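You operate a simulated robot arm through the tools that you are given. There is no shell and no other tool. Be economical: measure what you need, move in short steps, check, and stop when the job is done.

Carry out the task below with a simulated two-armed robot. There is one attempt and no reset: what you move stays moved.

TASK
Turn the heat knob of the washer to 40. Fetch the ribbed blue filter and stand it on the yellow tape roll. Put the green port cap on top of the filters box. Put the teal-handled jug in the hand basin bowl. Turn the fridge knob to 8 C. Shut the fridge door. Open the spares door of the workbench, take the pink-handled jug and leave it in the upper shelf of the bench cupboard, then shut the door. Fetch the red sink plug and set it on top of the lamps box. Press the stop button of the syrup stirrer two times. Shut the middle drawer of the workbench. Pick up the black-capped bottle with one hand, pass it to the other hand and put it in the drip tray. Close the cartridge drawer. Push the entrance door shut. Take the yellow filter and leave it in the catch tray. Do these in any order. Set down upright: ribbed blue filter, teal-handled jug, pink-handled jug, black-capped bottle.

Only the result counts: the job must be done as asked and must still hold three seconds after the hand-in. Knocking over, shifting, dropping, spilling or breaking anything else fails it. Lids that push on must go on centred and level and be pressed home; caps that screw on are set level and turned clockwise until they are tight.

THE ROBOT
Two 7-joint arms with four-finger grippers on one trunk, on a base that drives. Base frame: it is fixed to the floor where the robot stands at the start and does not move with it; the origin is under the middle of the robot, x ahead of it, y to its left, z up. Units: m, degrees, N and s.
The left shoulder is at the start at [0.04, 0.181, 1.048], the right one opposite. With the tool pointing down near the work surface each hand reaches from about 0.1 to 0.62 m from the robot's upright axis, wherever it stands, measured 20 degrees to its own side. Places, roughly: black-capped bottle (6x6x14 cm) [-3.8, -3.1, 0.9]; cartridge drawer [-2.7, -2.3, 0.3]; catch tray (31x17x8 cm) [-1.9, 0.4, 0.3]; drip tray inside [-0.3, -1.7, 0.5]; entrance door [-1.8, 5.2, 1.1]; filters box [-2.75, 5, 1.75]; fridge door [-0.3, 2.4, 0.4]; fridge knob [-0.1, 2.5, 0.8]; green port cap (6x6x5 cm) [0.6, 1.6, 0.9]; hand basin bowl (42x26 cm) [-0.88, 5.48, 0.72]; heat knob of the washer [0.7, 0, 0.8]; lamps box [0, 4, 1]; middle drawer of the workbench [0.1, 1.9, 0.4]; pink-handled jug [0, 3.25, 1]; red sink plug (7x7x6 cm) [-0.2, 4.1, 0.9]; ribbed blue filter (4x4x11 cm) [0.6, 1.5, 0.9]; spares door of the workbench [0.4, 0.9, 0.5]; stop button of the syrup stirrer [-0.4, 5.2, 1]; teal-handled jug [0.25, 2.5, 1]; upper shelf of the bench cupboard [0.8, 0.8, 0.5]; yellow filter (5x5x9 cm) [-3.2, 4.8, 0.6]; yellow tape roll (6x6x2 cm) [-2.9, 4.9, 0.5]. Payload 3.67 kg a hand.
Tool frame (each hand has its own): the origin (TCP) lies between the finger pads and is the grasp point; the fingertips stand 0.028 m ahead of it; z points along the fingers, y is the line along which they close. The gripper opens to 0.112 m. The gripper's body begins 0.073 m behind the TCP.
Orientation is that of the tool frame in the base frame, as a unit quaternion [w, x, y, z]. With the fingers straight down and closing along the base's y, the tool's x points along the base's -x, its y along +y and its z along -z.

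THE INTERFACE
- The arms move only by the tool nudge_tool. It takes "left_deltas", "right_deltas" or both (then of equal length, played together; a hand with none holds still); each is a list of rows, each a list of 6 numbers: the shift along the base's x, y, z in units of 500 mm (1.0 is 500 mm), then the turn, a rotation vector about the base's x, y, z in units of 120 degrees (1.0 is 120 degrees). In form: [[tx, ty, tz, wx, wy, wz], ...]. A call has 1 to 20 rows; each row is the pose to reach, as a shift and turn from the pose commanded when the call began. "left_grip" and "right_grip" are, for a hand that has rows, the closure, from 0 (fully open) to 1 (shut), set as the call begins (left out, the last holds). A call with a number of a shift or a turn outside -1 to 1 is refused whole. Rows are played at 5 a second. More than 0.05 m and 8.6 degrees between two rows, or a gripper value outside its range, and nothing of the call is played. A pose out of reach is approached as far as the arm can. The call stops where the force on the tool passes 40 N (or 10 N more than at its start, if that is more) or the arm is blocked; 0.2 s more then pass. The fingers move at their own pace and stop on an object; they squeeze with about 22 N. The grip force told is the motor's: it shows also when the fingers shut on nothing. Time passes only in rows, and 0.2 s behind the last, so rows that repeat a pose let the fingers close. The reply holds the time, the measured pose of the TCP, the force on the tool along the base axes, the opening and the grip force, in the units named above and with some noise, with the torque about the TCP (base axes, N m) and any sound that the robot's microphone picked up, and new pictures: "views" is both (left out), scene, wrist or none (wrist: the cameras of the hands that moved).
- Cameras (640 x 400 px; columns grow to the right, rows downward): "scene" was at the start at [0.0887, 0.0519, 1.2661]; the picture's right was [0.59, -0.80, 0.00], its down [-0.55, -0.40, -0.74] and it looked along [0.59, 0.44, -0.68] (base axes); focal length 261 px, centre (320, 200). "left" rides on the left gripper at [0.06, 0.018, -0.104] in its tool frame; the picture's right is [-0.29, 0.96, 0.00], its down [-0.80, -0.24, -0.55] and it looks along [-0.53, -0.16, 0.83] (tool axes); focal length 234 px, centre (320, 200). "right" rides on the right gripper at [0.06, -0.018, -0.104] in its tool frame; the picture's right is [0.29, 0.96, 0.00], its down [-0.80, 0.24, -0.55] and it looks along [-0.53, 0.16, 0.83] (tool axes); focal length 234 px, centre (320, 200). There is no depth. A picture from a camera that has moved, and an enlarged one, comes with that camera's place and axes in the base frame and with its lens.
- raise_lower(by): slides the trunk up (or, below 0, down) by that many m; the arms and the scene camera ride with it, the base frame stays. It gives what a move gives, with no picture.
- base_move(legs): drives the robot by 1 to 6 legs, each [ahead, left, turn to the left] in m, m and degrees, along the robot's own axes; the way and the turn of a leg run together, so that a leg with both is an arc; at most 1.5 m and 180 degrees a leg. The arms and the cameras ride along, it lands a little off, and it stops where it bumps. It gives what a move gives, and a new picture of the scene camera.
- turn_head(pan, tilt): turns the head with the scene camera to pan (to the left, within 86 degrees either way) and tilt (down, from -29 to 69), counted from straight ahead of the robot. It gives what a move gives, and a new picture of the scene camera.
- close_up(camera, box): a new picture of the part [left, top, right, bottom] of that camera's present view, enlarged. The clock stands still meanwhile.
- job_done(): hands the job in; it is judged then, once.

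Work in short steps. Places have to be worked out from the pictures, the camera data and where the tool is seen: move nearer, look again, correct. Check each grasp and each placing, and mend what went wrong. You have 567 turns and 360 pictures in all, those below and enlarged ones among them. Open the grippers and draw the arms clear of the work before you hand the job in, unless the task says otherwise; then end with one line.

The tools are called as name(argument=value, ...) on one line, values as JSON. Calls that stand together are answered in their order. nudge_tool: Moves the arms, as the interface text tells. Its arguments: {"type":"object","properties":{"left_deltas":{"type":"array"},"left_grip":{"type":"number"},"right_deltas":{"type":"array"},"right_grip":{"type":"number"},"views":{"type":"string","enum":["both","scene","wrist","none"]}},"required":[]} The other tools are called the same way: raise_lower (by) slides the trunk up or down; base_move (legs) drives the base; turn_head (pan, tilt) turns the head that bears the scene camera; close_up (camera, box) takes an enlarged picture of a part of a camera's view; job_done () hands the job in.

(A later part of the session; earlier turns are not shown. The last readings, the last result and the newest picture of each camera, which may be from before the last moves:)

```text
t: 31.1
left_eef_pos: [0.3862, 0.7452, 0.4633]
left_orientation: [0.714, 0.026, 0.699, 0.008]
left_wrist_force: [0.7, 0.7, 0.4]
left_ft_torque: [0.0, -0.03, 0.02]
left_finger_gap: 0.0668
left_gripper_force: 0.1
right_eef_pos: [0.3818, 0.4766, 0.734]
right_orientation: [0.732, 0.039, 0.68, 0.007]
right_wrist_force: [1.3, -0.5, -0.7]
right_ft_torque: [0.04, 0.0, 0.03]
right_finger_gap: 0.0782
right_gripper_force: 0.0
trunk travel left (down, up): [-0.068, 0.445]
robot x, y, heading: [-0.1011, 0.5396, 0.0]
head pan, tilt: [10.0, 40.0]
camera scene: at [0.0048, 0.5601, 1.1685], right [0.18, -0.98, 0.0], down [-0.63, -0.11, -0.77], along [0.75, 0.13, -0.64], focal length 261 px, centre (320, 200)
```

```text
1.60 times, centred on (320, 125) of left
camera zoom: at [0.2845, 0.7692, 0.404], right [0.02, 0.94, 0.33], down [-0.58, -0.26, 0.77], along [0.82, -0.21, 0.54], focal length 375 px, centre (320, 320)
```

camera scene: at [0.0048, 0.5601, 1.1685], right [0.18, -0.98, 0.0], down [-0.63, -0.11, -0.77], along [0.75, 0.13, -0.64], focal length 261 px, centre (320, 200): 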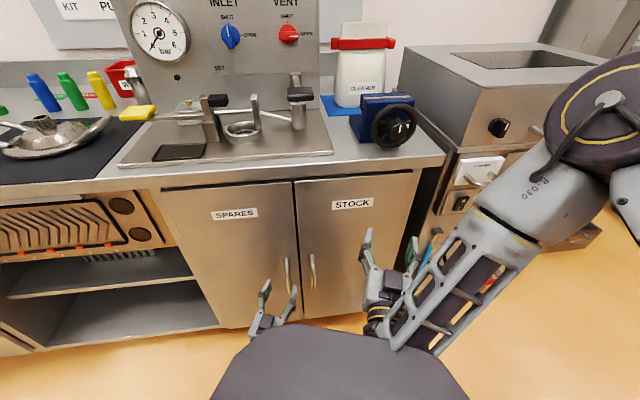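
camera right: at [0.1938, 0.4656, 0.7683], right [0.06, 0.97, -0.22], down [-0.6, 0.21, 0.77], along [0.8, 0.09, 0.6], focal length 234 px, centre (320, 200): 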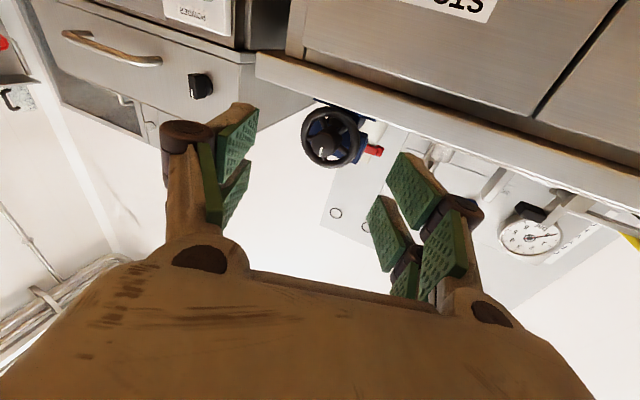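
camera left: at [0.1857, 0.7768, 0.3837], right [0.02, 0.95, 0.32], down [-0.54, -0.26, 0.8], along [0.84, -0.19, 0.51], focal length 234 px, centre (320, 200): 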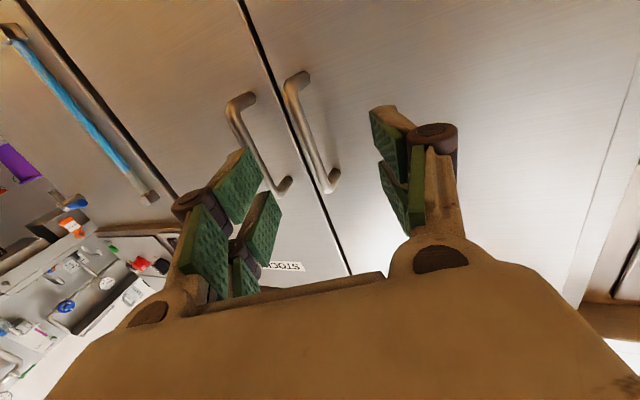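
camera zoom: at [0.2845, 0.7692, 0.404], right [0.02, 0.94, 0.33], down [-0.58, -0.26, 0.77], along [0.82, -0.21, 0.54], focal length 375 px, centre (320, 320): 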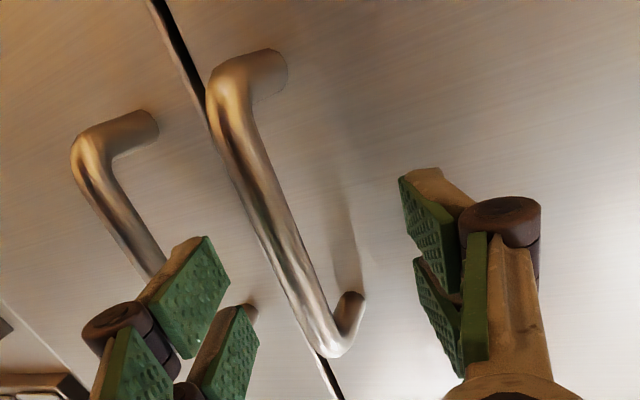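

Handle lies between the fingers, about 1 cm to the right. Shift and advance so the bar sits between the pads.

nudge_tool(left_deltas=[[0, -0.022, -0.005, 0, 0, 0], [0.04, -0.022, -0.005, 0, 0, 0], [0.075, -0.022, -0.005, 0, 0, 0]], views="wrist")

```text
t: 31.9
left_eef_pos: [0.4174, 0.7388, 0.4574]
left_orientation: [0.711, 0.034, 0.702, 0.01]
left_wrist_force: [-0.5, 0.5, 0.0]
left_ft_torque: [0.01, -0.01, -0.03]
left_finger_gap: 0.0669
left_gripper_force: 0.1
right_eef_pos: [0.3818, 0.4772, 0.7355]
right_orientation: [0.733, 0.039, 0.679, 0.007]
right_wrist_force: [-0.7, 0.1, 0.5]
right_ft_torque: [0.02, 0.01, 0.03]
right_finger_gap: 0.0785
right_gripper_force: 0.1
trunk travel left (down, up): [-0.068, 0.445]
robot x, y, heading: [-0.1048, 0.5421, -0.0]
head pan, tilt: [10.0, 40.0]
camera left: at [0.3161, 0.7642, 0.3986], right [0.03, 0.94, 0.35], down [-0.57, -0.27, 0.77], along [0.82, -0.22, 0.53], focal length 234 px, centre (320, 200)
```

left: 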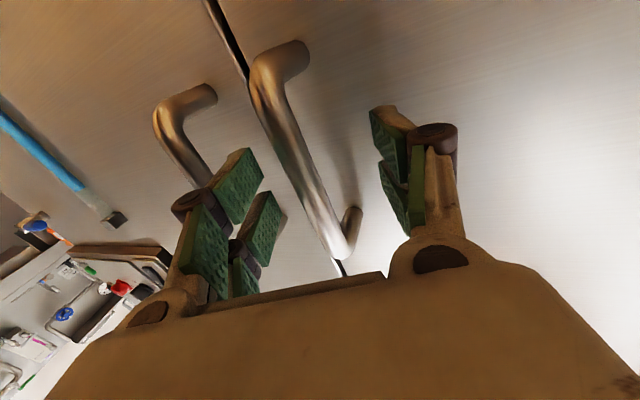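

Bar is between the pads; advance a few mm and close.

nudge_tool(left_deltas=[[0.016, -0.012, 0, 0, 0, 0], [0.016, -0.012, 0, 0, 0, 0], [0.016, -0.012, 0, 0, 0, 0]], left_grip=1, views="wrist")

```text
t: 32.8
left_eef_pos: [0.4236, 0.7315, 0.4525]
left_orientation: [0.709, 0.039, 0.704, 0.006]
left_wrist_force: [-3.2, -7.5, 2.6]
left_ft_torque: [-2.6, 0.52, -0.1]
left_finger_gap: 0.0176
left_gripper_force: 45.6
right_eef_pos: [0.3813, 0.4743, 0.7358]
right_orientation: [0.733, 0.039, 0.679, 0.007]
right_wrist_force: [-0.6, 0.5, 0.1]
right_ft_torque: [-0.02, -0.01, 0.02]
right_finger_gap: 0.0787
right_gripper_force: 0.1
trunk travel left (down, up): [-0.068, 0.445]
robot x, y, heading: [-0.106, 0.5405, -0.1]
head pan, tilt: [10.0, 40.0]
stopped in row 3 (left hand): the force on the tool passed its limit at 42 N (the readings are from after the stop); the commanded pose is now the measured one
camera left: at [0.3212, 0.758, 0.3953], right [0.04, 0.94, 0.35], down [-0.57, -0.27, 0.78], along [0.82, -0.23, 0.52], focal length 234 px, centre (320, 200)
```

left: 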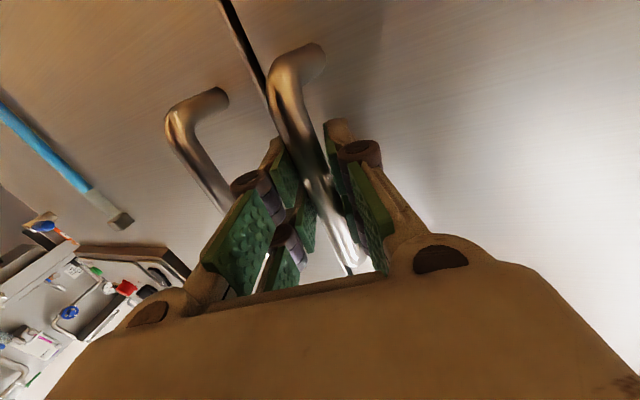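

Handle gripped. Pull the door open by backing the base along the arc.

base_move(legs=[[-0.08, 0.01, 0], [-0.07, 0.03, 0]])

```text
t: 33.6
left_eef_pos: [0.4041, 0.7295, 0.453]
left_orientation: [0.709, 0.041, 0.704, 0.003]
left_wrist_force: [0.6, -5.8, -2.3]
left_ft_torque: [-2.43, 1.18, -0.04]
left_finger_gap: 0.0178
left_gripper_force: 45.3
right_eef_pos: [0.3615, 0.4749, 0.7366]
right_orientation: [0.733, 0.041, 0.679, 0.005]
right_wrist_force: [-0.6, 0.4, 0.0]
right_ft_torque: [-0.01, -0.02, -0.02]
right_finger_gap: 0.0781
right_gripper_force: 0.0
trunk travel left (down, up): [-0.068, 0.445]
robot x, y, heading: [-0.122, 0.5439, -0.4]
head pan, tilt: [10.0, 40.0]
stopped in leg 1: the force on the tool passed its limit at 52 N (the readings are from after the stop); the commanded pose is now the measured one
camera scene: at [-0.0172, 0.5609, 1.1686], right [0.17, -0.99, 0.0], down [-0.63, -0.11, -0.77], along [0.75, 0.13, -0.64], focal length 261 px, centre (320, 200)
```

scene: 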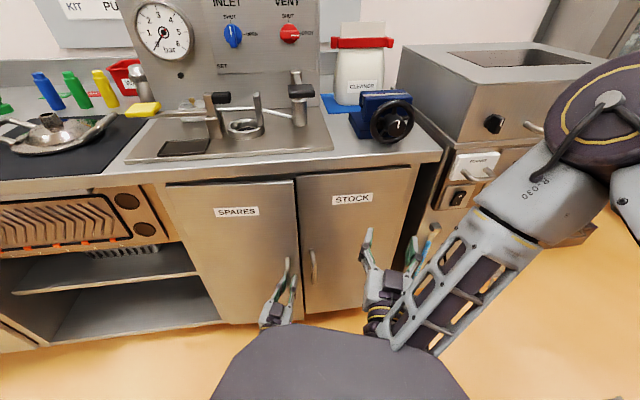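

Door moved ~2 cm past its catch. Continue pulling with the arm.

nudge_tool(left_deltas=[[-0.03, 0.002, 0, 0, 0, 0], [-0.06, 0.004, 0, 0, 0, 0]], views="none")

base_move(legs=[[-0.05, 0.012, -5], [-0.05, 0.02, -5]])

```text
t: 34.2
left_eef_pos: [0.3728, 0.7301, 0.4528]
left_orientation: [0.708, 0.044, 0.704, 0.005]
left_wrist_force: [-1.3, -23.8, -9.4]
left_ft_torque: [-2.09, 1.55, -0.29]
left_finger_gap: 0.0178
left_gripper_force: 44.0
right_eef_pos: [0.3617, 0.4741, 0.7354]
right_orientation: [0.732, 0.042, 0.68, 0.004]
right_wrist_force: [0.6, 0.9, -0.1]
right_ft_torque: [-0.01, -0.04, -0.01]
right_finger_gap: 0.0785
right_gripper_force: 0.1
trunk travel left (down, up): [-0.068, 0.445]
robot x, y, heading: [-0.1244, 0.5437, -0.0]
head pan, tilt: [10.0, 40.0]
```

```text
t: 35.1
left_eef_pos: [0.3599, 0.7297, 0.4552]
left_orientation: [0.709, 0.046, 0.704, -0.003]
left_wrist_force: [-0.7, 1.5, -4.3]
left_ft_torque: [-2.5, 0.23, 0.19]
left_finger_gap: 0.0174
left_gripper_force: 45.1
right_eef_pos: [0.3387, 0.4646, 0.7365]
right_orientation: [0.733, 0.052, 0.678, -0.007]
right_wrist_force: [-0.2, 0.3, -0.1]
right_ft_torque: [-0.03, -0.02, 0.04]
right_finger_gap: 0.0783
right_gripper_force: 0.1
trunk travel left (down, up): [-0.068, 0.445]
robot x, y, heading: [-0.1388, 0.5484, -2.0]
head pan, tilt: [10.0, 40.0]
stopped in leg 1: the force on the tool passed its limit at 53 N (the readings are from after the stop); the commanded pose is now the measured one
camera scene: at [-0.0367, 0.5637, 1.1687], right [0.14, -0.99, 0.0], down [-0.64, -0.09, -0.77], along [0.76, 0.1, -0.64], focal length 261 px, centre (320, 200)
```

scene: 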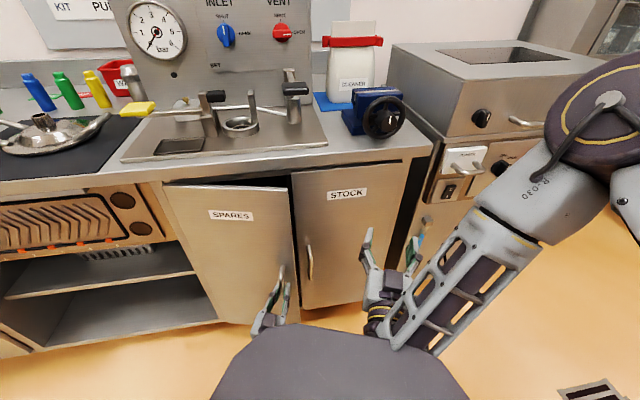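

Door is ~13° open. Continue: small arm turn with the door, then straight base backing.

nudge_tool(left_deltas=[[-0.02, 0.003, 0, 0, 0, -0.04], [-0.04, 0.01, 0, 0, 0, -0.08], [-0.06, 0.016, 0, 0, 0, -0.12]], views="none")

base_move(legs=[[-0.05, 0.023, 0]])

```text
t: 35.9
left_eef_pos: [0.3298, 0.7366, 0.4537]
left_orientation: [0.703, 0.137, 0.692, -0.093]
left_wrist_force: [-2.0, -3.7, -12.3]
left_ft_torque: [-2.56, -0.65, 0.12]
left_finger_gap: 0.0174
left_gripper_force: 45.2
right_eef_pos: [0.3392, 0.4634, 0.7347]
right_orientation: [0.733, 0.052, 0.678, -0.008]
right_wrist_force: [0.0, -0.7, 0.5]
right_ft_torque: [0.02, -0.01, 0.01]
right_finger_gap: 0.0785
right_gripper_force: 0.2
trunk travel left (down, up): [-0.068, 0.445]
robot x, y, heading: [-0.1407, 0.5513, -2.0]
head pan, tilt: [10.0, 40.0]
```

```text
t: 36.9
left_eef_pos: [0.281, 0.752, 0.4549]
left_orientation: [0.702, 0.134, 0.692, -0.098]
left_wrist_force: [-1.0, 0.7, 3.2]
left_ft_torque: [-2.5, 0.49, 0.2]
left_finger_gap: 0.0168
left_gripper_force: 45.0
right_eef_pos: [0.2918, 0.486, 0.7366]
right_orientation: [0.732, 0.054, 0.679, -0.009]
right_wrist_force: [0.4, -0.5, -0.4]
right_ft_torque: [-0.01, -0.03, 0.0]
right_finger_gap: 0.0783
right_gripper_force: 0.0
trunk travel left (down, up): [-0.068, 0.445]
robot x, y, heading: [-0.1902, 0.5739, -2.3]
head pan, tilt: [10.0, 40.0]
stopped in leg 1: the force on the tool passed its limit at 42 N (the readings are from after the stop); the commanded pose is now the measured one
camera scene: at [-0.0834, 0.5856, 1.1686], right [0.14, -0.99, 0.0], down [-0.64, -0.09, -0.77], along [0.76, 0.1, -0.64], focal length 261 px, centre (320, 200)
```

scene: 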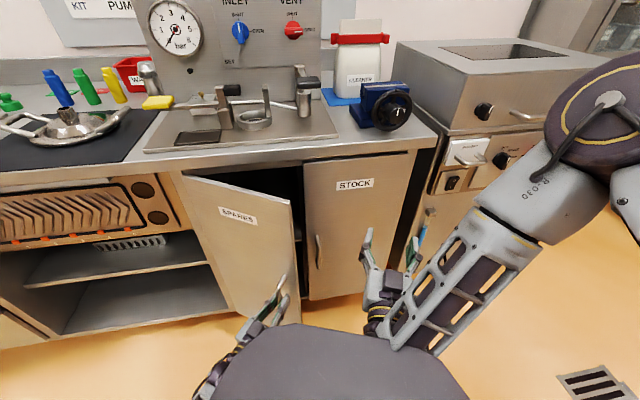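

Works well. Repeat: base back-left, then arm turn.

base_move(legs=[[-0.05, 0.03, 0]])

nudge_tool(left_deltas=[[-0.005, 0.005, 0, 0, 0, -0.05], [-0.01, 0.01, 0, 0, 0, -0.1], [-0.02, 0.02, 0, 0, 0, -0.15]], views="scene")

```text
t: 37.9
left_eef_pos: [0.2305, 0.7819, 0.4543]
left_orientation: [0.702, 0.138, 0.692, -0.097]
left_wrist_force: [-13.5, -19.6, 5.8]
left_ft_torque: [-1.81, 1.83, -0.43]
left_finger_gap: 0.0172
left_gripper_force: 45.3
right_eef_pos: [0.2416, 0.5167, 0.7372]
right_orientation: [0.733, 0.053, 0.678, -0.008]
right_wrist_force: [0.6, 0.1, 0.8]
right_ft_torque: [0.0, 0.05, -0.03]
right_finger_gap: 0.0786
right_gripper_force: 0.1
trunk travel left (down, up): [-0.068, 0.445]
robot x, y, heading: [-0.2438, 0.6043, -2.4]
head pan, tilt: [10.0, 40.0]
camera scene: at [-0.1347, 0.6168, 1.1689], right [0.13, -0.99, 0.0], down [-0.64, -0.09, -0.77], along [0.76, 0.1, -0.64], focal length 261 px, centre (320, 200)
```

scene: 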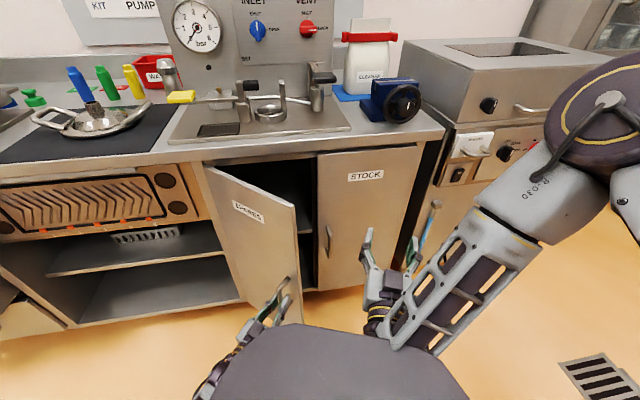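

```text
t: 38.7
left_eef_pos: [0.2205, 0.7899, 0.4543]
left_orientation: [0.677, 0.244, 0.662, -0.208]
left_wrist_force: [-0.7, -0.7, 4.2]
left_ft_torque: [-2.46, 0.47, 0.08]
left_finger_gap: 0.0172
left_gripper_force: 44.9
right_eef_pos: [0.2414, 0.5153, 0.736]
right_orientation: [0.733, 0.054, 0.678, -0.009]
right_wrist_force: [0.7, -0.2, 0.8]
right_ft_torque: [0.0, 0.0, 0.0]
right_finger_gap: 0.0784
right_gripper_force: 0.0
trunk travel left (down, up): [-0.068, 0.445]
robot x, y, heading: [-0.2384, 0.6029, -2.3]
head pan, tilt: [10.0, 40.0]
camera scene: at [-0.1331, 0.6169, 1.1687], right [0.13, -0.99, 0.0], down [-0.64, -0.09, -0.77], along [0.76, 0.1, -0.64], focal length 261 px, centre (320, 200)
```

scene: 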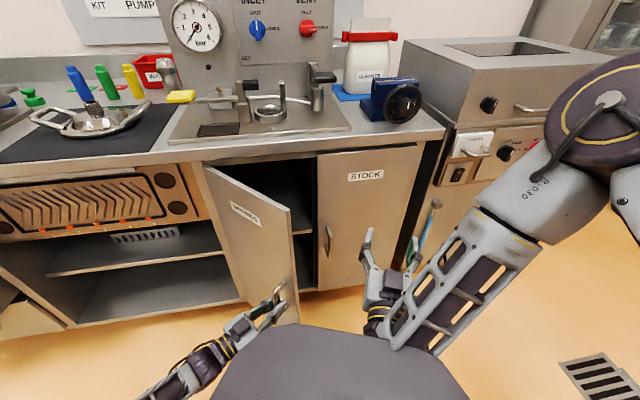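

Around 45° open. Continue toward 75–90°.

base_move(legs=[[-0.04, 0.045, 0]])

nudge_tool(left_deltas=[[-0.005, 0.01, 0, 0, 0, -0.05], [-0.01, 0.02, 0, 0, 0, -0.1], [-0.015, 0.03, 0, 0, 0, -0.15]], views="none")

base_move(legs=[[-0.025, 0.055, 0]])

```text
t: 40.0
left_eef_pos: [0.1796, 0.8343, 0.4531]
left_orientation: [0.677, 0.242, 0.662, -0.214]
left_wrist_force: [1.7, -0.7, 2.9]
left_ft_torque: [-1.53, 2.15, -0.13]
left_finger_gap: 0.0164
left_gripper_force: 45.2
right_eef_pos: [0.204, 0.5631, 0.7367]
right_orientation: [0.733, 0.054, 0.678, -0.009]
right_wrist_force: [-0.3, -0.2, 0.0]
right_ft_torque: [0.02, 0.02, -0.03]
right_finger_gap: 0.0784
right_gripper_force: 0.1
trunk travel left (down, up): [-0.068, 0.445]
robot x, y, heading: [-0.2794, 0.6508, -2.4]
head pan, tilt: [10.0, 40.0]
stopped in leg 1: the force on the tool passed its limit at 41 N (the readings are from after the stop); the commanded pose is now the measured one
camera scene: at [-0.1709, 0.6636, 1.1686], right [0.13, -0.99, 0.0], down [-0.64, -0.09, -0.77], along [0.76, 0.1, -0.64], focal length 261 px, centre (320, 200)
```

scene: 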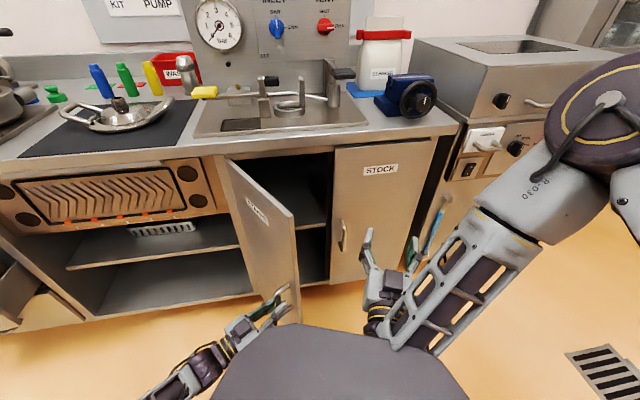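

```text
t: 40.8
left_eef_pos: [0.1711, 0.8486, 0.4542]
left_orientation: [0.635, 0.345, 0.614, -0.317]
left_wrist_force: [0.3, 0.0, 0.4]
left_ft_torque: [-2.13, 1.24, 0.08]
left_finger_gap: 0.0169
left_gripper_force: 45.4
right_eef_pos: [0.2049, 0.5618, 0.7359]
right_orientation: [0.732, 0.053, 0.679, -0.009]
right_wrist_force: [-0.7, 1.0, 1.2]
right_ft_torque: [0.0, 0.01, 0.01]
right_finger_gap: 0.0785
right_gripper_force: 0.1
trunk travel left (down, up): [-0.068, 0.445]
robot x, y, heading: [-0.2798, 0.6495, -2.3]
head pan, tilt: [10.0, 40.0]
```

```text
t: 42.1
left_eef_pos: [0.1449, 0.899, 0.4534]
left_orientation: [0.633, 0.342, 0.614, -0.325]
left_wrist_force: [1.3, -0.2, 4.0]
left_ft_torque: [-0.78, 2.45, -0.11]
left_finger_gap: 0.0159
left_gripper_force: 45.1
right_eef_pos: [0.1816, 0.6178, 0.7351]
right_orientation: [0.732, 0.055, 0.679, -0.01]
right_wrist_force: [0.5, 1.1, 0.2]
right_ft_torque: [0.0, 0.03, 0.02]
right_finger_gap: 0.0783
right_gripper_force: 0.1
trunk travel left (down, up): [-0.068, 0.445]
robot x, y, heading: [-0.2976, 0.7054, -2.6]
head pan, tilt: [10.0, 40.0]
stopped in leg 1: the force on the tool passed its limit at 41 N (the readings are from after the stop); the commanded pose is now the measured one
camera scene: at [-0.1938, 0.7186, 1.1686], right [0.13, -0.99, 0.0], down [-0.64, -0.09, -0.77], along [0.76, 0.1, -0.64], focal length 261 px, centre (320, 200)
```

scene: 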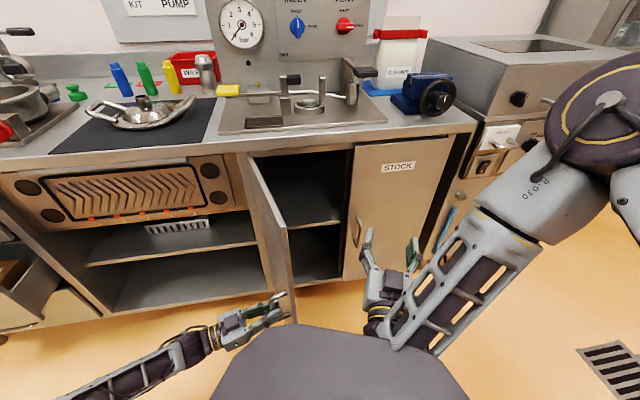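

About 70° open. One more increment, then release.

nudge_tool(left_deltas=[[-0.005, 0.01, 0, 0, 0, -0.05], [-0.01, 0.025, 0, 0, 0, -0.1], [-0.015, 0.05, 0, 0, 0, -0.15]], views="none")

base_move(legs=[[-0.005, 0.05, 0]])

nudge_tool(left_deltas=[[0, 0, 0, 0, 0, 0], [0, 0, 0, 0, 0, 0]], left_grip=0.3, views="wrist")

```text
t: 42.9
left_eef_pos: [0.1356, 0.9252, 0.4533]
left_orientation: [0.575, 0.435, 0.552, -0.419]
left_wrist_force: [7.2, 2.7, 2.7]
left_ft_torque: [-1.65, 1.89, 0.15]
left_finger_gap: 0.0161
left_gripper_force: 45.1
right_eef_pos: [0.181, 0.6164, 0.7353]
right_orientation: [0.732, 0.055, 0.679, -0.01]
right_wrist_force: [-0.2, 0.2, -1.1]
right_ft_torque: [0.02, -0.02, -0.02]
right_finger_gap: 0.0786
right_gripper_force: 0.1
trunk travel left (down, up): [-0.068, 0.445]
robot x, y, heading: [-0.3004, 0.708, -2.5]
head pan, tilt: [10.0, 40.0]
```

```text
t: 44.3
left_eef_pos: [0.1281, 0.973, 0.452]
left_orientation: [0.573, 0.433, 0.551, -0.424]
left_wrist_force: [-0.9, 0.0, 5.8]
left_ft_torque: [-0.19, 2.47, -0.07]
left_finger_gap: 0.0159
left_gripper_force: 44.8
right_eef_pos: [0.1775, 0.6666, 0.7351]
right_orientation: [0.732, 0.054, 0.679, -0.009]
right_wrist_force: [0.0, -0.1, 1.1]
right_ft_torque: [0.0, -0.01, 0.01]
right_finger_gap: 0.0783
right_gripper_force: 0.1
trunk travel left (down, up): [-0.068, 0.445]
robot x, y, heading: [-0.3027, 0.7581, -2.3]
head pan, tilt: [10.0, 40.0]
stopped in leg 1: the force on the tool passed its limit at 42 N (the readings are from after the stop); the commanded pose is now the measured one
camera scene: at [-0.1975, 0.7683, 1.1686], right [0.13, -0.99, 0.0], down [-0.64, -0.09, -0.77], along [0.76, 0.1, -0.64], focal length 261 px, centre (320, 200)
```

scene: 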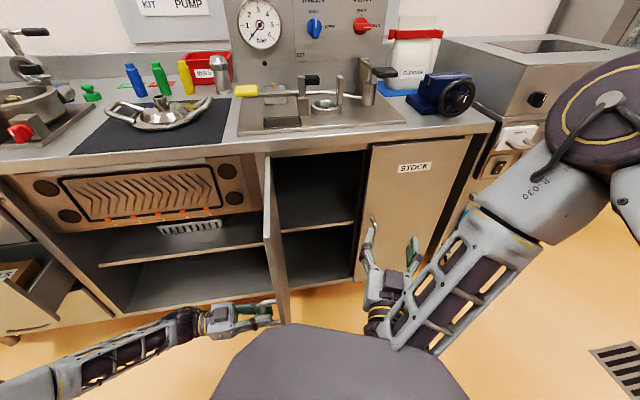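

```text
t: 44.9
left_eef_pos: [0.1293, 0.9735, 0.4529]
left_orientation: [0.573, 0.435, 0.551, -0.423]
left_wrist_force: [0.1, 0.1, -0.2]
left_ft_torque: [0.01, 0.0, 0.02]
left_finger_gap: 0.0786
left_gripper_force: 0.0
right_eef_pos: [0.1783, 0.6662, 0.7346]
right_orientation: [0.732, 0.055, 0.679, -0.011]
right_wrist_force: [0.4, 0.4, 0.0]
right_ft_torque: [-0.01, -0.04, 0.01]
right_finger_gap: 0.0783
right_gripper_force: 0.2
trunk travel left (down, up): [-0.068, 0.445]
robot x, y, heading: [-0.3027, 0.7547, -2.0]
head pan, tilt: [10.0, 40.0]
camera left: at [0.121, 1.0773, 0.3923], right [0.91, 0.25, 0.32], down [-0.41, 0.48, 0.78], along [0.05, -0.84, 0.54], focal length 234 px, centre (320, 200)
```

left: 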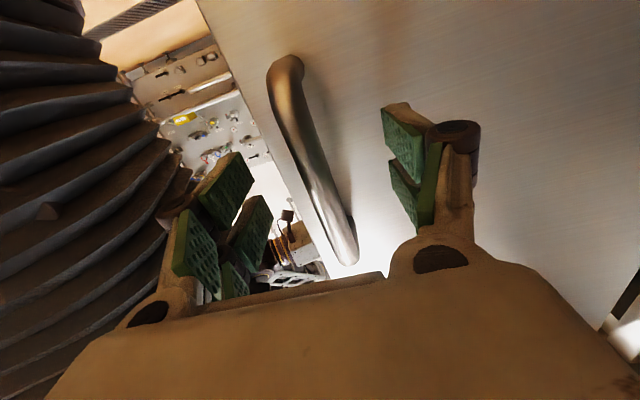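

Door is ~85° open. Withdraw the left hand sideways and turn it back to forward while rising.

nudge_tool(left_deltas=[[0, 0.08, 0, 0, 0, 0], [0, 0.17, 0, 0, 0, 0], [-0.02, 0.25, 0.03, 0, 0, 0.06], [-0.03, 0.28, 0.08, 0, 0, 0.12], [-0.03, 0.28, 0.15, 0, 0, 0.18], [-0.03, 0.28, 0.22, 0, 0, 0.24], [-0.03, 0.28, 0.29, 0, 0, 0.3], [-0.03, 0.28, 0.36, 0, 0, 0.36], [-0.03, 0.28, 0.43, 0, 0, 0.42], [-0.03, 0.28, 0.5, 0, 0, 0.48], [-0.03, 0.28, 0.55, 0, 0, 0.54], [-0.03, 0.28, 0.6, 0, 0, 0.6]], views="scene")

```text
t: 47.5
left_eef_pos: [0.1286, 1.1256, 0.733]
left_orientation: [0.713, 0.028, 0.701, -0.005]
left_wrist_force: [-0.2, 0.5, 0.5]
left_ft_torque: [0.0, 0.0, 0.01]
left_finger_gap: 0.0784
left_gripper_force: 0.0
left hand out of reach, approached as far as the arm can: row 12
right_eef_pos: [0.179, 0.666, 0.7348]
right_orientation: [0.733, 0.055, 0.678, -0.01]
right_wrist_force: [0.0, -0.5, -0.7]
right_ft_torque: [0.02, 0.02, 0.01]
right_finger_gap: 0.0784
right_gripper_force: 0.1
trunk travel left (down, up): [-0.068, 0.445]
robot x, y, heading: [-0.3062, 0.7554, -2.4]
head pan, tilt: [10.0, 40.0]
camera scene: at [-0.1973, 0.7685, 1.1686], right [0.13, -0.99, 0.0], down [-0.64, -0.09, -0.77], along [0.76, 0.1, -0.64], focal length 261 px, centre (320, 200)
```

scene: 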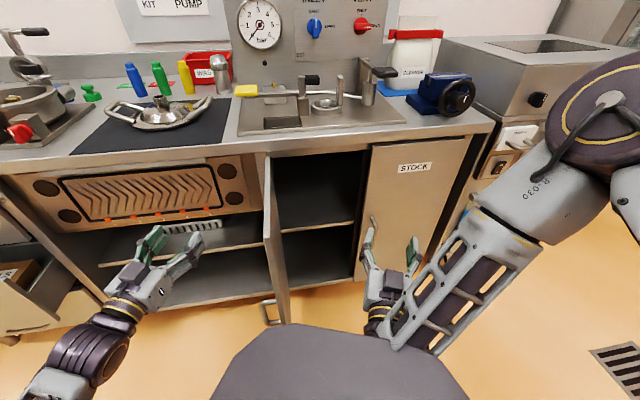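

Now back off and move left to see the open drawer and fridge.

base_move(legs=[[-0.25, 0, 2.4], [0, 0.8, 0]])

turn_head(pan=25, tilt=30)

```text
t: 53.3
left_eef_pos: [-0.1356, 1.9428, 0.7332]
left_orientation: [0.713, 0.013, 0.701, 0.01]
left_wrist_force: [0.1, -0.2, 0.1]
left_ft_torque: [0.01, 0.01, -0.02]
left_finger_gap: 0.0784
left_gripper_force: 0.0
right_eef_pos: [-0.0667, 1.4873, 0.7355]
right_orientation: [0.733, 0.038, 0.679, 0.008]
right_wrist_force: [0.4, 0.9, -0.3]
right_ft_torque: [0.03, 0.0, -0.05]
right_finger_gap: 0.0785
right_gripper_force: 0.0
trunk travel left (down, up): [-0.068, 0.445]
robot x, y, heading: [-0.5519, 1.5521, 0.1]
head pan, tilt: [10.0, 40.0]
camera scene: at [-0.4458, 1.5721, 1.1686], right [0.18, -0.98, 0.0], down [-0.63, -0.11, -0.77], along [0.75, 0.14, -0.64], focal length 261 px, centre (320, 200)
```

scene: 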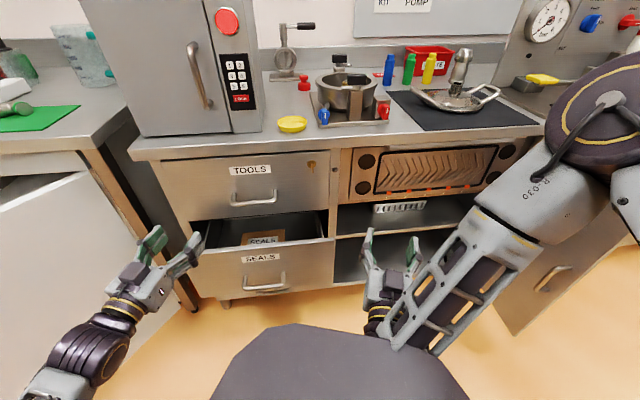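

```text
t: 54.1
left_eef_pos: [-0.1357, 1.9428, 0.7334]
left_orientation: [0.713, 0.012, 0.701, 0.011]
left_wrist_force: [0.0, -0.4, 0.0]
left_ft_torque: [0.02, 0.01, 0.01]
left_finger_gap: 0.0783
left_gripper_force: 0.1
right_eef_pos: [-0.0647, 1.4881, 0.7353]
right_orientation: [0.733, 0.039, 0.679, 0.008]
right_wrist_force: [-0.3, 0.1, 0.3]
right_ft_torque: [-0.03, 0.0, -0.01]
right_finger_gap: 0.0787
right_gripper_force: 0.1
trunk travel left (down, up): [-0.068, 0.445]
robot x, y, heading: [-0.5547, 1.5546, 0.1]
head pan, tilt: [25.0, 30.0]
camera scene: at [-0.4476, 1.5951, 1.1839], right [0.43, -0.9, 0.0], down [-0.45, -0.21, -0.87], along [0.78, 0.37, -0.5], focal length 261 px, centre (320, 200)
```

scene: 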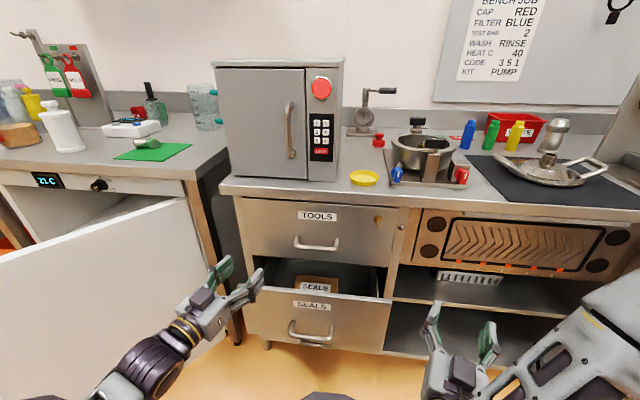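

The bench wall is rotated about 18° from my y axis. Turn to face it, then check the drawer geometry.

base_move(legs=[[0, 0, 18], [0, -0.08, 0]])

turn_head(pan=0, tilt=35)

```text
t: 56.3
left_eef_pos: [-0.2513, 1.9765, 0.7346]
left_orientation: [0.702, -0.097, 0.694, 0.123]
left_wrist_force: [0.0, -0.8, -0.3]
left_ft_torque: [-0.01, 0.04, 0.04]
left_finger_gap: 0.0785
left_gripper_force: 0.1
right_eef_pos: [-0.0447, 1.5663, 0.7355]
right_orientation: [0.722, -0.069, 0.678, 0.123]
right_wrist_force: [0.1, -0.2, 0.0]
right_ft_torque: [-0.01, 0.03, 0.02]
right_finger_gap: 0.0783
right_gripper_force: 0.0
trunk travel left (down, up): [-0.068, 0.445]
robot x, y, heading: [-0.5261, 1.4761, 18.3]
head pan, tilt: [25.0, 30.0]
camera scene: at [-0.4393, 1.5484, 1.1841], right [0.69, -0.73, 0.0], down [-0.36, -0.34, -0.87], along [0.63, 0.6, -0.5], focal length 261 px, centre (320, 200)
```

scene: 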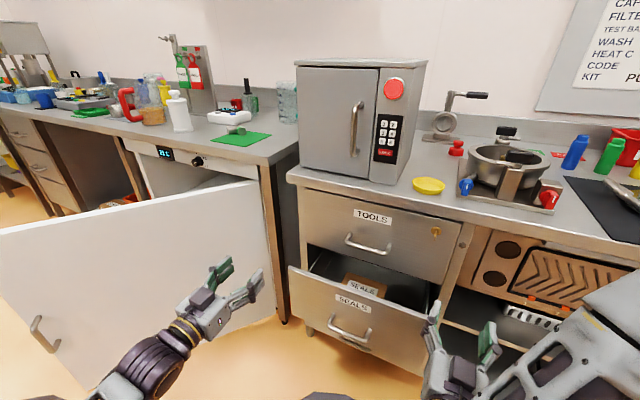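

```text
t: 57.2
left_eef_pos: [-0.2523, 1.9774, 0.7324]
left_orientation: [0.702, -0.099, 0.694, 0.124]
left_wrist_force: [-0.7, 0.2, -0.4]
left_ft_torque: [-0.01, -0.01, -0.02]
left_finger_gap: 0.0785
left_gripper_force: 0.0
right_eef_pos: [-0.0443, 1.5667, 0.7355]
right_orientation: [0.722, -0.068, 0.677, 0.123]
right_wrist_force: [-0.2, 0.3, -0.6]
right_ft_torque: [-0.03, 0.02, -0.03]
right_finger_gap: 0.0783
right_gripper_force: 0.1
trunk travel left (down, up): [-0.068, 0.445]
robot x, y, heading: [-0.5241, 1.4769, 18.1]
head pan, tilt: [0.0, 35.0]
camera scene: at [-0.4219, 1.5157, 1.1762], right [0.32, -0.95, 0.0], down [-0.54, -0.18, -0.82], along [0.78, 0.26, -0.57], focal length 261 px, centre (320, 200)
```

scene: 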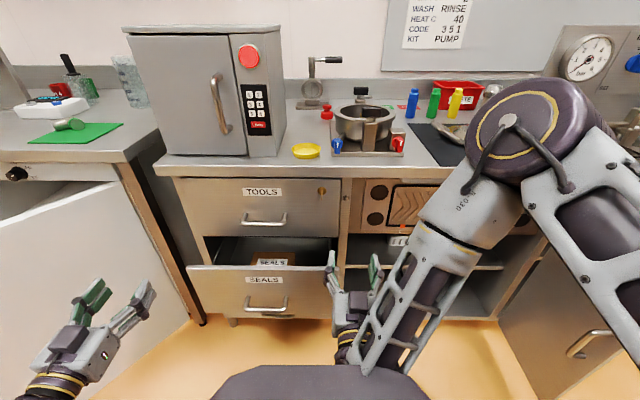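

Drawer front is ~0.66 m ahead, spanning lateral −0.06 to +0.42. I'll push with the right fist; lower it to z≈0.46 and shift left, while lifting the left hand clear of the fridge door.

nudge_tool(right_deltas=[[-0.012, 0.038, -0.079, 0, 0, 0], [-0.025, 0.076, -0.158, 0, 0, 0], [-0.037, 0.114, -0.236, 0, 0, 0], [-0.049, 0.152, -0.315, 0, 0, 0], [-0.062, 0.19, -0.394, 0, 0, 0], [-0.074, 0.228, -0.472, 0, 0, 0], [-0.086, 0.266, -0.55, 0, 0, 0]], right_grip=1, left_deltas=[[0, 0, 0.08, 0, 0, 0], [0, 0, 0.16, 0, 0, 0], [0, 0, 0.24, 0, 0, 0], [0, 0, 0.32, 0, 0, 0], [0, 0, 0.4, 0, 0, 0], [0, 0, 0.48, 0, 0, 0], [0, 0, 0.55, 0, 0, 0]], views="scene")

```text
t: 58.8
left_eef_pos: [-0.2174, 2.0545, 1.0223]
left_orientation: [0.702, -0.099, 0.695, 0.122]
left_wrist_force: [-0.9, -1.0, 0.3]
left_ft_torque: [0.01, 0.02, 0.02]
left_finger_gap: 0.0787
left_gripper_force: 0.0
left hand out of reach, approached as far as the arm can: row 1, 2, 3, 4, 5, 6, 7
right_eef_pos: [-0.1049, 1.7224, 0.564]
right_orientation: [0.716, -0.063, 0.685, 0.117]
right_wrist_force: [0.4, -0.2, 0.4]
right_ft_torque: [0.01, -0.04, 0.02]
right_finger_gap: 0.0
right_gripper_force: 21.4
right hand out of reach, approached as far as the arm can: row 1, 2, 3, 4, 5, 6, 7
trunk travel left (down, up): [-0.068, 0.445]
robot x, y, heading: [-0.5263, 1.4809, 18.6]
head pan, tilt: [0.0, 35.0]
camera scene: at [-0.4218, 1.5152, 1.1762], right [0.32, -0.95, 0.0], down [-0.54, -0.18, -0.82], along [0.78, 0.26, -0.57], focal length 261 px, centre (320, 200)
```

scene: 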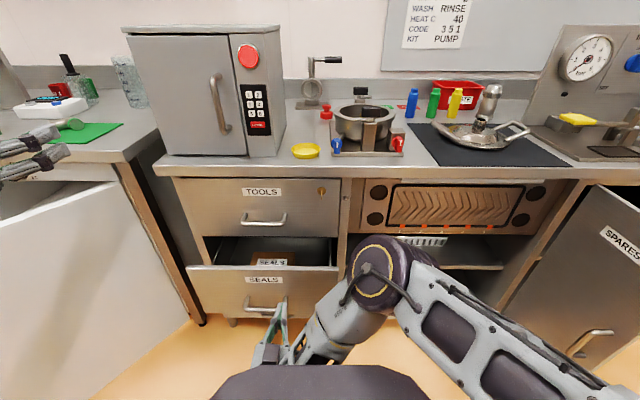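

Lower the trunk and push the right hand further down to z≈0.44.

raise_lower(by=-0.065)

nudge_tool(right_deltas=[[0.03, 0.01, -0.06, 0, 0, 0], [0.06, 0.02, -0.12, 0, 0, 0]], views="none")

```text
t: 59.8
left_eef_pos: [-0.2179, 2.0565, 0.9564]
left_orientation: [0.702, -0.099, 0.694, 0.123]
left_wrist_force: [0.4, -1.1, 0.3]
left_ft_torque: [-0.02, 0.02, 0.02]
left_finger_gap: 0.0785
left_gripper_force: 0.0
right_eef_pos: [-0.1049, 1.7204, 0.4988]
right_orientation: [0.716, -0.063, 0.685, 0.115]
right_wrist_force: [0.1, 0.4, 0.4]
right_ft_torque: [-0.03, 0.0, 0.02]
right_finger_gap: 0.0
right_gripper_force: 21.7
trunk travel left (down, up): [-0.003, 0.51]
robot x, y, heading: [-0.5256, 1.4814, 18.4]
head pan, tilt: [0.0, 35.0]
```

```text
t: 60.4
left_eef_pos: [-0.2177, 2.0568, 0.958]
left_orientation: [0.702, -0.099, 0.695, 0.122]
left_wrist_force: [0.2, -0.2, 0.5]
left_ft_torque: [-0.02, -0.01, -0.01]
left_finger_gap: 0.0782
left_gripper_force: 0.1
right_eef_pos: [-0.0891, 1.7449, 0.4869]
right_orientation: [0.712, -0.059, 0.69, 0.112]
right_wrist_force: [0.4, -0.2, -0.2]
right_ft_torque: [-0.03, -0.01, -0.01]
right_finger_gap: 0.0001
right_gripper_force: 22.0
right hand out of reach, approached as far as the arm can: row 1, 2
trunk travel left (down, up): [-0.003, 0.51]
robot x, y, heading: [-0.5262, 1.4799, 18.6]
head pan, tilt: [0.0, 35.0]
```

Try a bit further forward and lower.

nudge_tool(right_deltas=[[0.04, -0.01, -0.05, 0, 0.04, 0], [0.08, -0.02, -0.1, 0, 0.08, 0]], views="wrist")

```text
t: 61.0
left_eef_pos: [-0.2181, 2.0561, 0.9569]
left_orientation: [0.702, -0.098, 0.695, 0.122]
left_wrist_force: [-0.6, 0.0, -0.4]
left_ft_torque: [0.0, 0.02, 0.01]
left_finger_gap: 0.0784
left_gripper_force: 0.0
right_eef_pos: [-0.0506, 1.7357, 0.4396]
right_orientation: [0.654, -0.052, 0.745, 0.118]
right_wrist_force: [-0.7, -1.3, 0.2]
right_ft_torque: [-0.01, 0.0, -0.05]
right_finger_gap: 0.0002
right_gripper_force: 21.8
right hand out of reach, approached as far as the arm can: row 1, 2
trunk travel left (down, up): [-0.003, 0.51]
robot x, y, heading: [-0.5274, 1.4802, 18.5]
head pan, tilt: [0.0, 35.0]
camera right: at [-0.1556, 1.6964, 0.3908], right [-0.26, 0.95, -0.18], down [-0.48, 0.04, 0.88], along [0.84, 0.32, 0.44], focal length 234 px, centre (320, 200)
```

right: 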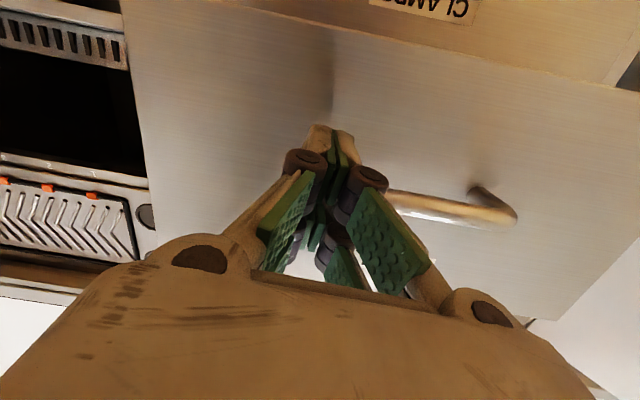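

The fist faces the SEALS drawer front. Drive ahead to push it shut.

base_move(legs=[[0.2, 0, 0]])

```text
t: 62.3
left_eef_pos: [-0.0972, 2.0967, 0.9575]
left_orientation: [0.702, -0.099, 0.695, 0.122]
left_wrist_force: [-0.6, 0.3, -0.1]
left_ft_torque: [-0.01, 0.03, 0.01]
left_finger_gap: 0.0783
left_gripper_force: 0.0
right_eef_pos: [0.0631, 1.773, 0.4379]
right_orientation: [0.653, -0.051, 0.747, 0.116]
right_wrist_force: [-0.4, -0.1, 0.8]
right_ft_torque: [0.04, 0.02, 0.02]
right_finger_gap: 0.0001
right_gripper_force: 21.8
trunk travel left (down, up): [-0.003, 0.51]
robot x, y, heading: [-0.4026, 1.5158, 18.3]
head pan, tilt: [0.0, 35.0]
stopped in leg 1: the force on the tool passed its limit at 101 N (the readings are from after the stop); the commanded pose is now the measured one
camera scene: at [-0.3023, 1.5554, 1.1128], right [0.32, -0.95, 0.0], down [-0.54, -0.18, -0.82], along [0.78, 0.26, -0.57], focal length 261 px, centre (320, 200)
```

scene: 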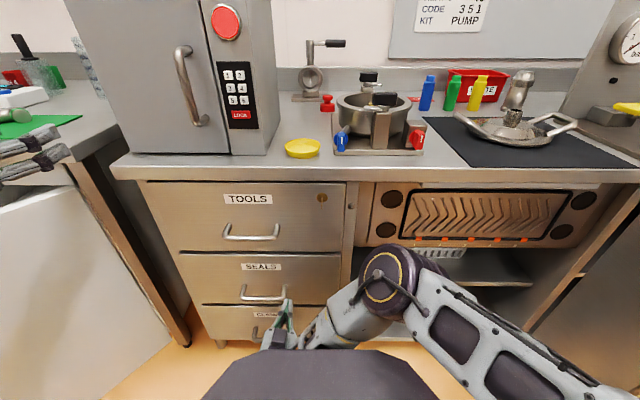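

Drawer seems flush; check.

close_up(camera="scene", box=[130, 160, 370, 310])

```text
2.67 times, centred on (250, 235) of scene
camera zoom: at [-0.3023, 1.5554, 1.1128], right [0.32, -0.95, 0.0], down [-0.54, -0.18, -0.82], along [0.78, 0.26, -0.57], focal length 696 px, centre (507, 107)
```

zoom: 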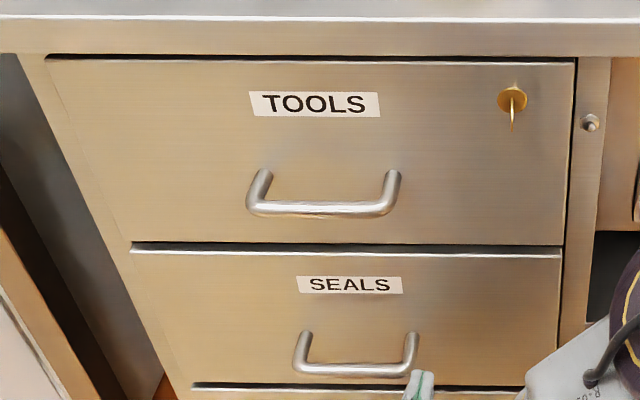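

Push once more gently with the arm to make sure it's home.

nudge_tool(right_deltas=[[0.019, 0.006, 0, 0, 0, 0], [0.038, 0.0125, 0, 0, 0, 0], [0.057, 0.0187, 0, 0, 0, 0]], views="none")

close_up(camera="scene", box=[130, 160, 370, 310])

```text
t: 62.7
left_eef_pos: [-0.0974, 2.0957, 0.9565]
left_orientation: [0.702, -0.098, 0.695, 0.121]
left_wrist_force: [0.8, 0.8, 0.4]
left_ft_torque: [0.0, -0.03, -0.01]
left_finger_gap: 0.0784
left_gripper_force: 0.2
right_eef_pos: [0.0655, 1.7715, 0.4353]
right_orientation: [0.652, -0.052, 0.748, 0.114]
right_wrist_force: [-2.6, -7.4, 2.2]
right_ft_torque: [0.18, -0.11, -0.12]
right_finger_gap: 0.0
right_gripper_force: 21.8
trunk travel left (down, up): [-0.003, 0.51]
robot x, y, heading: [-0.4065, 1.5164, 18.3]
head pan, tilt: [0.0, 35.0]
stopped in row 2 (right hand): the force on the tool passed its limit at 44 N (the readings are from after the stop); the commanded pose is now the measured one
```

```text
2.67 times, centred on (250, 235) of scene
camera zoom: at [-0.3029, 1.5549, 1.1128], right [0.32, -0.95, 0.0], down [-0.54, -0.18, -0.82], along [0.78, 0.26, -0.57], focal length 696 px, centre (507, 107)
```

zoom: 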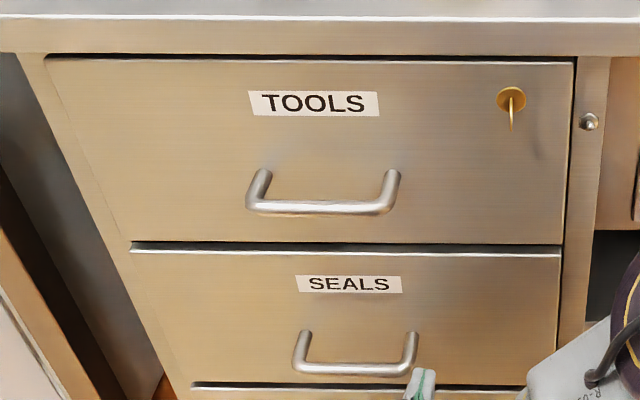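

Closed. Back off, and look left at the fridge door.

base_move(legs=[[-0.45, 0, 0], [0, 0.2, 20]])

turn_head(pan=25, tilt=28)

```text
t: 66.8
left_eef_pos: [-0.8337, 2.2007, 0.9572]
left_orientation: [0.671, -0.217, 0.667, 0.241]
left_wrist_force: [-0.9, -0.1, 0.1]
left_ft_torque: [-0.03, -0.02, -0.02]
left_finger_gap: 0.0785
left_gripper_force: 0.0
right_eef_pos: [-0.5704, 1.9533, 0.4347]
right_orientation: [0.622, -0.18, 0.728, 0.225]
right_wrist_force: [0.2, -0.3, -0.7]
right_ft_torque: [0.02, 0.01, -0.02]
right_finger_gap: 0.0
right_gripper_force: 22.2
trunk travel left (down, up): [-0.003, 0.51]
robot x, y, heading: [-0.9288, 1.5539, 38.3]
head pan, tilt: [0.0, 35.0]
camera scene: at [-0.8423, 1.6229, 1.1129], right [0.62, -0.78, 0.0], down [-0.45, -0.36, -0.82], along [0.64, 0.51, -0.57], focal length 261 px, centre (320, 200)
```

scene: 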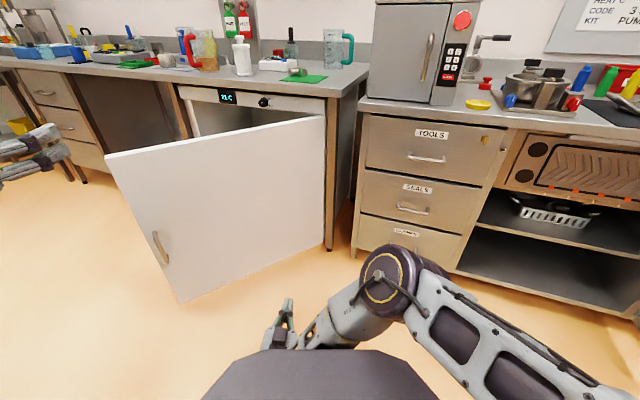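

```text
t: 67.6
left_eef_pos: [-0.834, 2.2014, 0.9571]
left_orientation: [0.671, -0.217, 0.667, 0.242]
left_wrist_force: [-0.2, 0.6, 0.0]
left_ft_torque: [-0.04, -0.02, -0.03]
left_finger_gap: 0.0783
left_gripper_force: 0.0
right_eef_pos: [-0.5691, 1.9537, 0.4354]
right_orientation: [0.621, -0.18, 0.729, 0.225]
right_wrist_force: [-0.3, 0.2, -0.2]
right_ft_torque: [0.0, -0.03, -0.04]
right_finger_gap: 0.0
right_gripper_force: 22.0
trunk travel left (down, up): [-0.003, 0.51]
robot x, y, heading: [-0.93, 1.5527, 38.2]
head pan, tilt: [25.0, 28.0]
camera scene: at [-0.8696, 1.649, 1.1238], right [0.89, -0.45, 0.0], down [-0.21, -0.42, -0.88], along [0.4, 0.79, -0.47], focal length 261 px, centre (320, 200)
```

scene: 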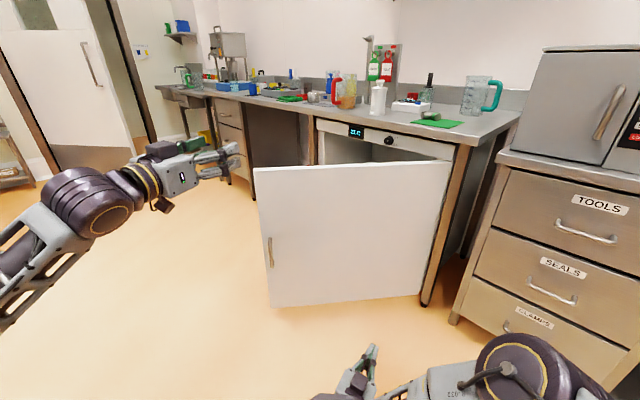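

Free edge near (-0.68, 2.51), hinge near (0, 2.25). I position the right fist in front of the door face with heading ~65°.

base_move(legs=[[0.3, -0.02, 0], [0, 0, 27]])

```text
t: 71.2
left_eef_pos: [-0.8838, 2.3449, 0.9583]
left_orientation: [0.597, -0.364, 0.6, 0.389]
left_wrist_force: [-0.5, -0.8, -1.0]
left_ft_torque: [-0.01, 0.02, 0.02]
left_finger_gap: 0.0786
left_gripper_force: 0.0
right_eef_pos: [-0.5366, 2.2418, 0.4351]
right_orientation: [0.554, -0.342, 0.668, 0.361]
right_wrist_force: [-0.4, -1.0, -0.1]
right_ft_torque: [-0.01, 0.0, 0.01]
right_finger_gap: 0.0
right_gripper_force: 22.1
trunk travel left (down, up): [-0.003, 0.51]
robot x, y, heading: [-0.6783, 1.7204, 64.7]
head pan, tilt: [25.0, 28.0]
camera scene: at [-0.6687, 1.8353, 1.1238], right [1.0, 0.0, 0.0], down [0.0, -0.47, -0.88], along [0.0, 0.88, -0.47], focal length 261 px, centre (320, 200)
```

scene: 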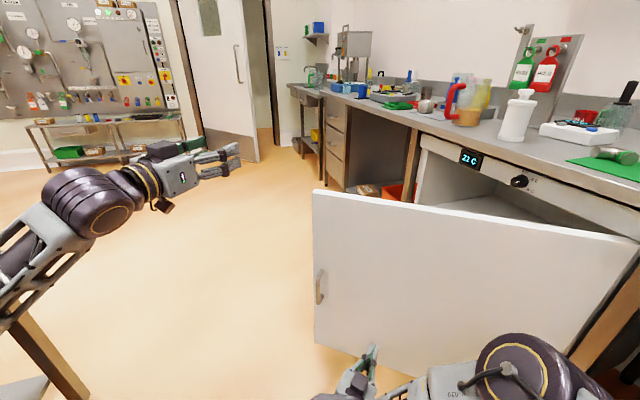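

Fist faces the door near its free edge. Drive ahead to push it.

base_move(legs=[[0.3, 0, 0]])

```text
t: 73.3
left_eef_pos: [-0.756, 2.6199, 0.9579]
left_orientation: [0.596, -0.365, 0.599, 0.389]
left_wrist_force: [-0.6, 0.4, -0.2]
left_ft_torque: [-0.01, 0.0, -0.01]
left_finger_gap: 0.0786
left_gripper_force: 0.1
right_eef_pos: [-0.4101, 2.5171, 0.4353]
right_orientation: [0.552, -0.343, 0.667, 0.362]
right_wrist_force: [-0.6, 0.3, 0.4]
right_ft_torque: [-0.03, -0.02, 0.05]
right_finger_gap: 0.0
right_gripper_force: 22.0
trunk travel left (down, up): [-0.003, 0.51]
robot x, y, heading: [-0.5521, 1.9956, 64.7]
head pan, tilt: [25.0, 28.0]
camera scene: at [-0.5399, 2.1107, 1.1238], right [1.0, 0.0, 0.0], down [0.0, -0.47, -0.88], along [0.0, 0.88, -0.47], focal length 261 px, centre (320, 200)
```

scene: 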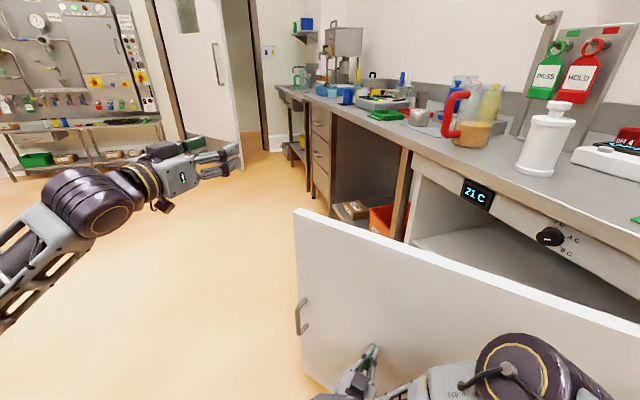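

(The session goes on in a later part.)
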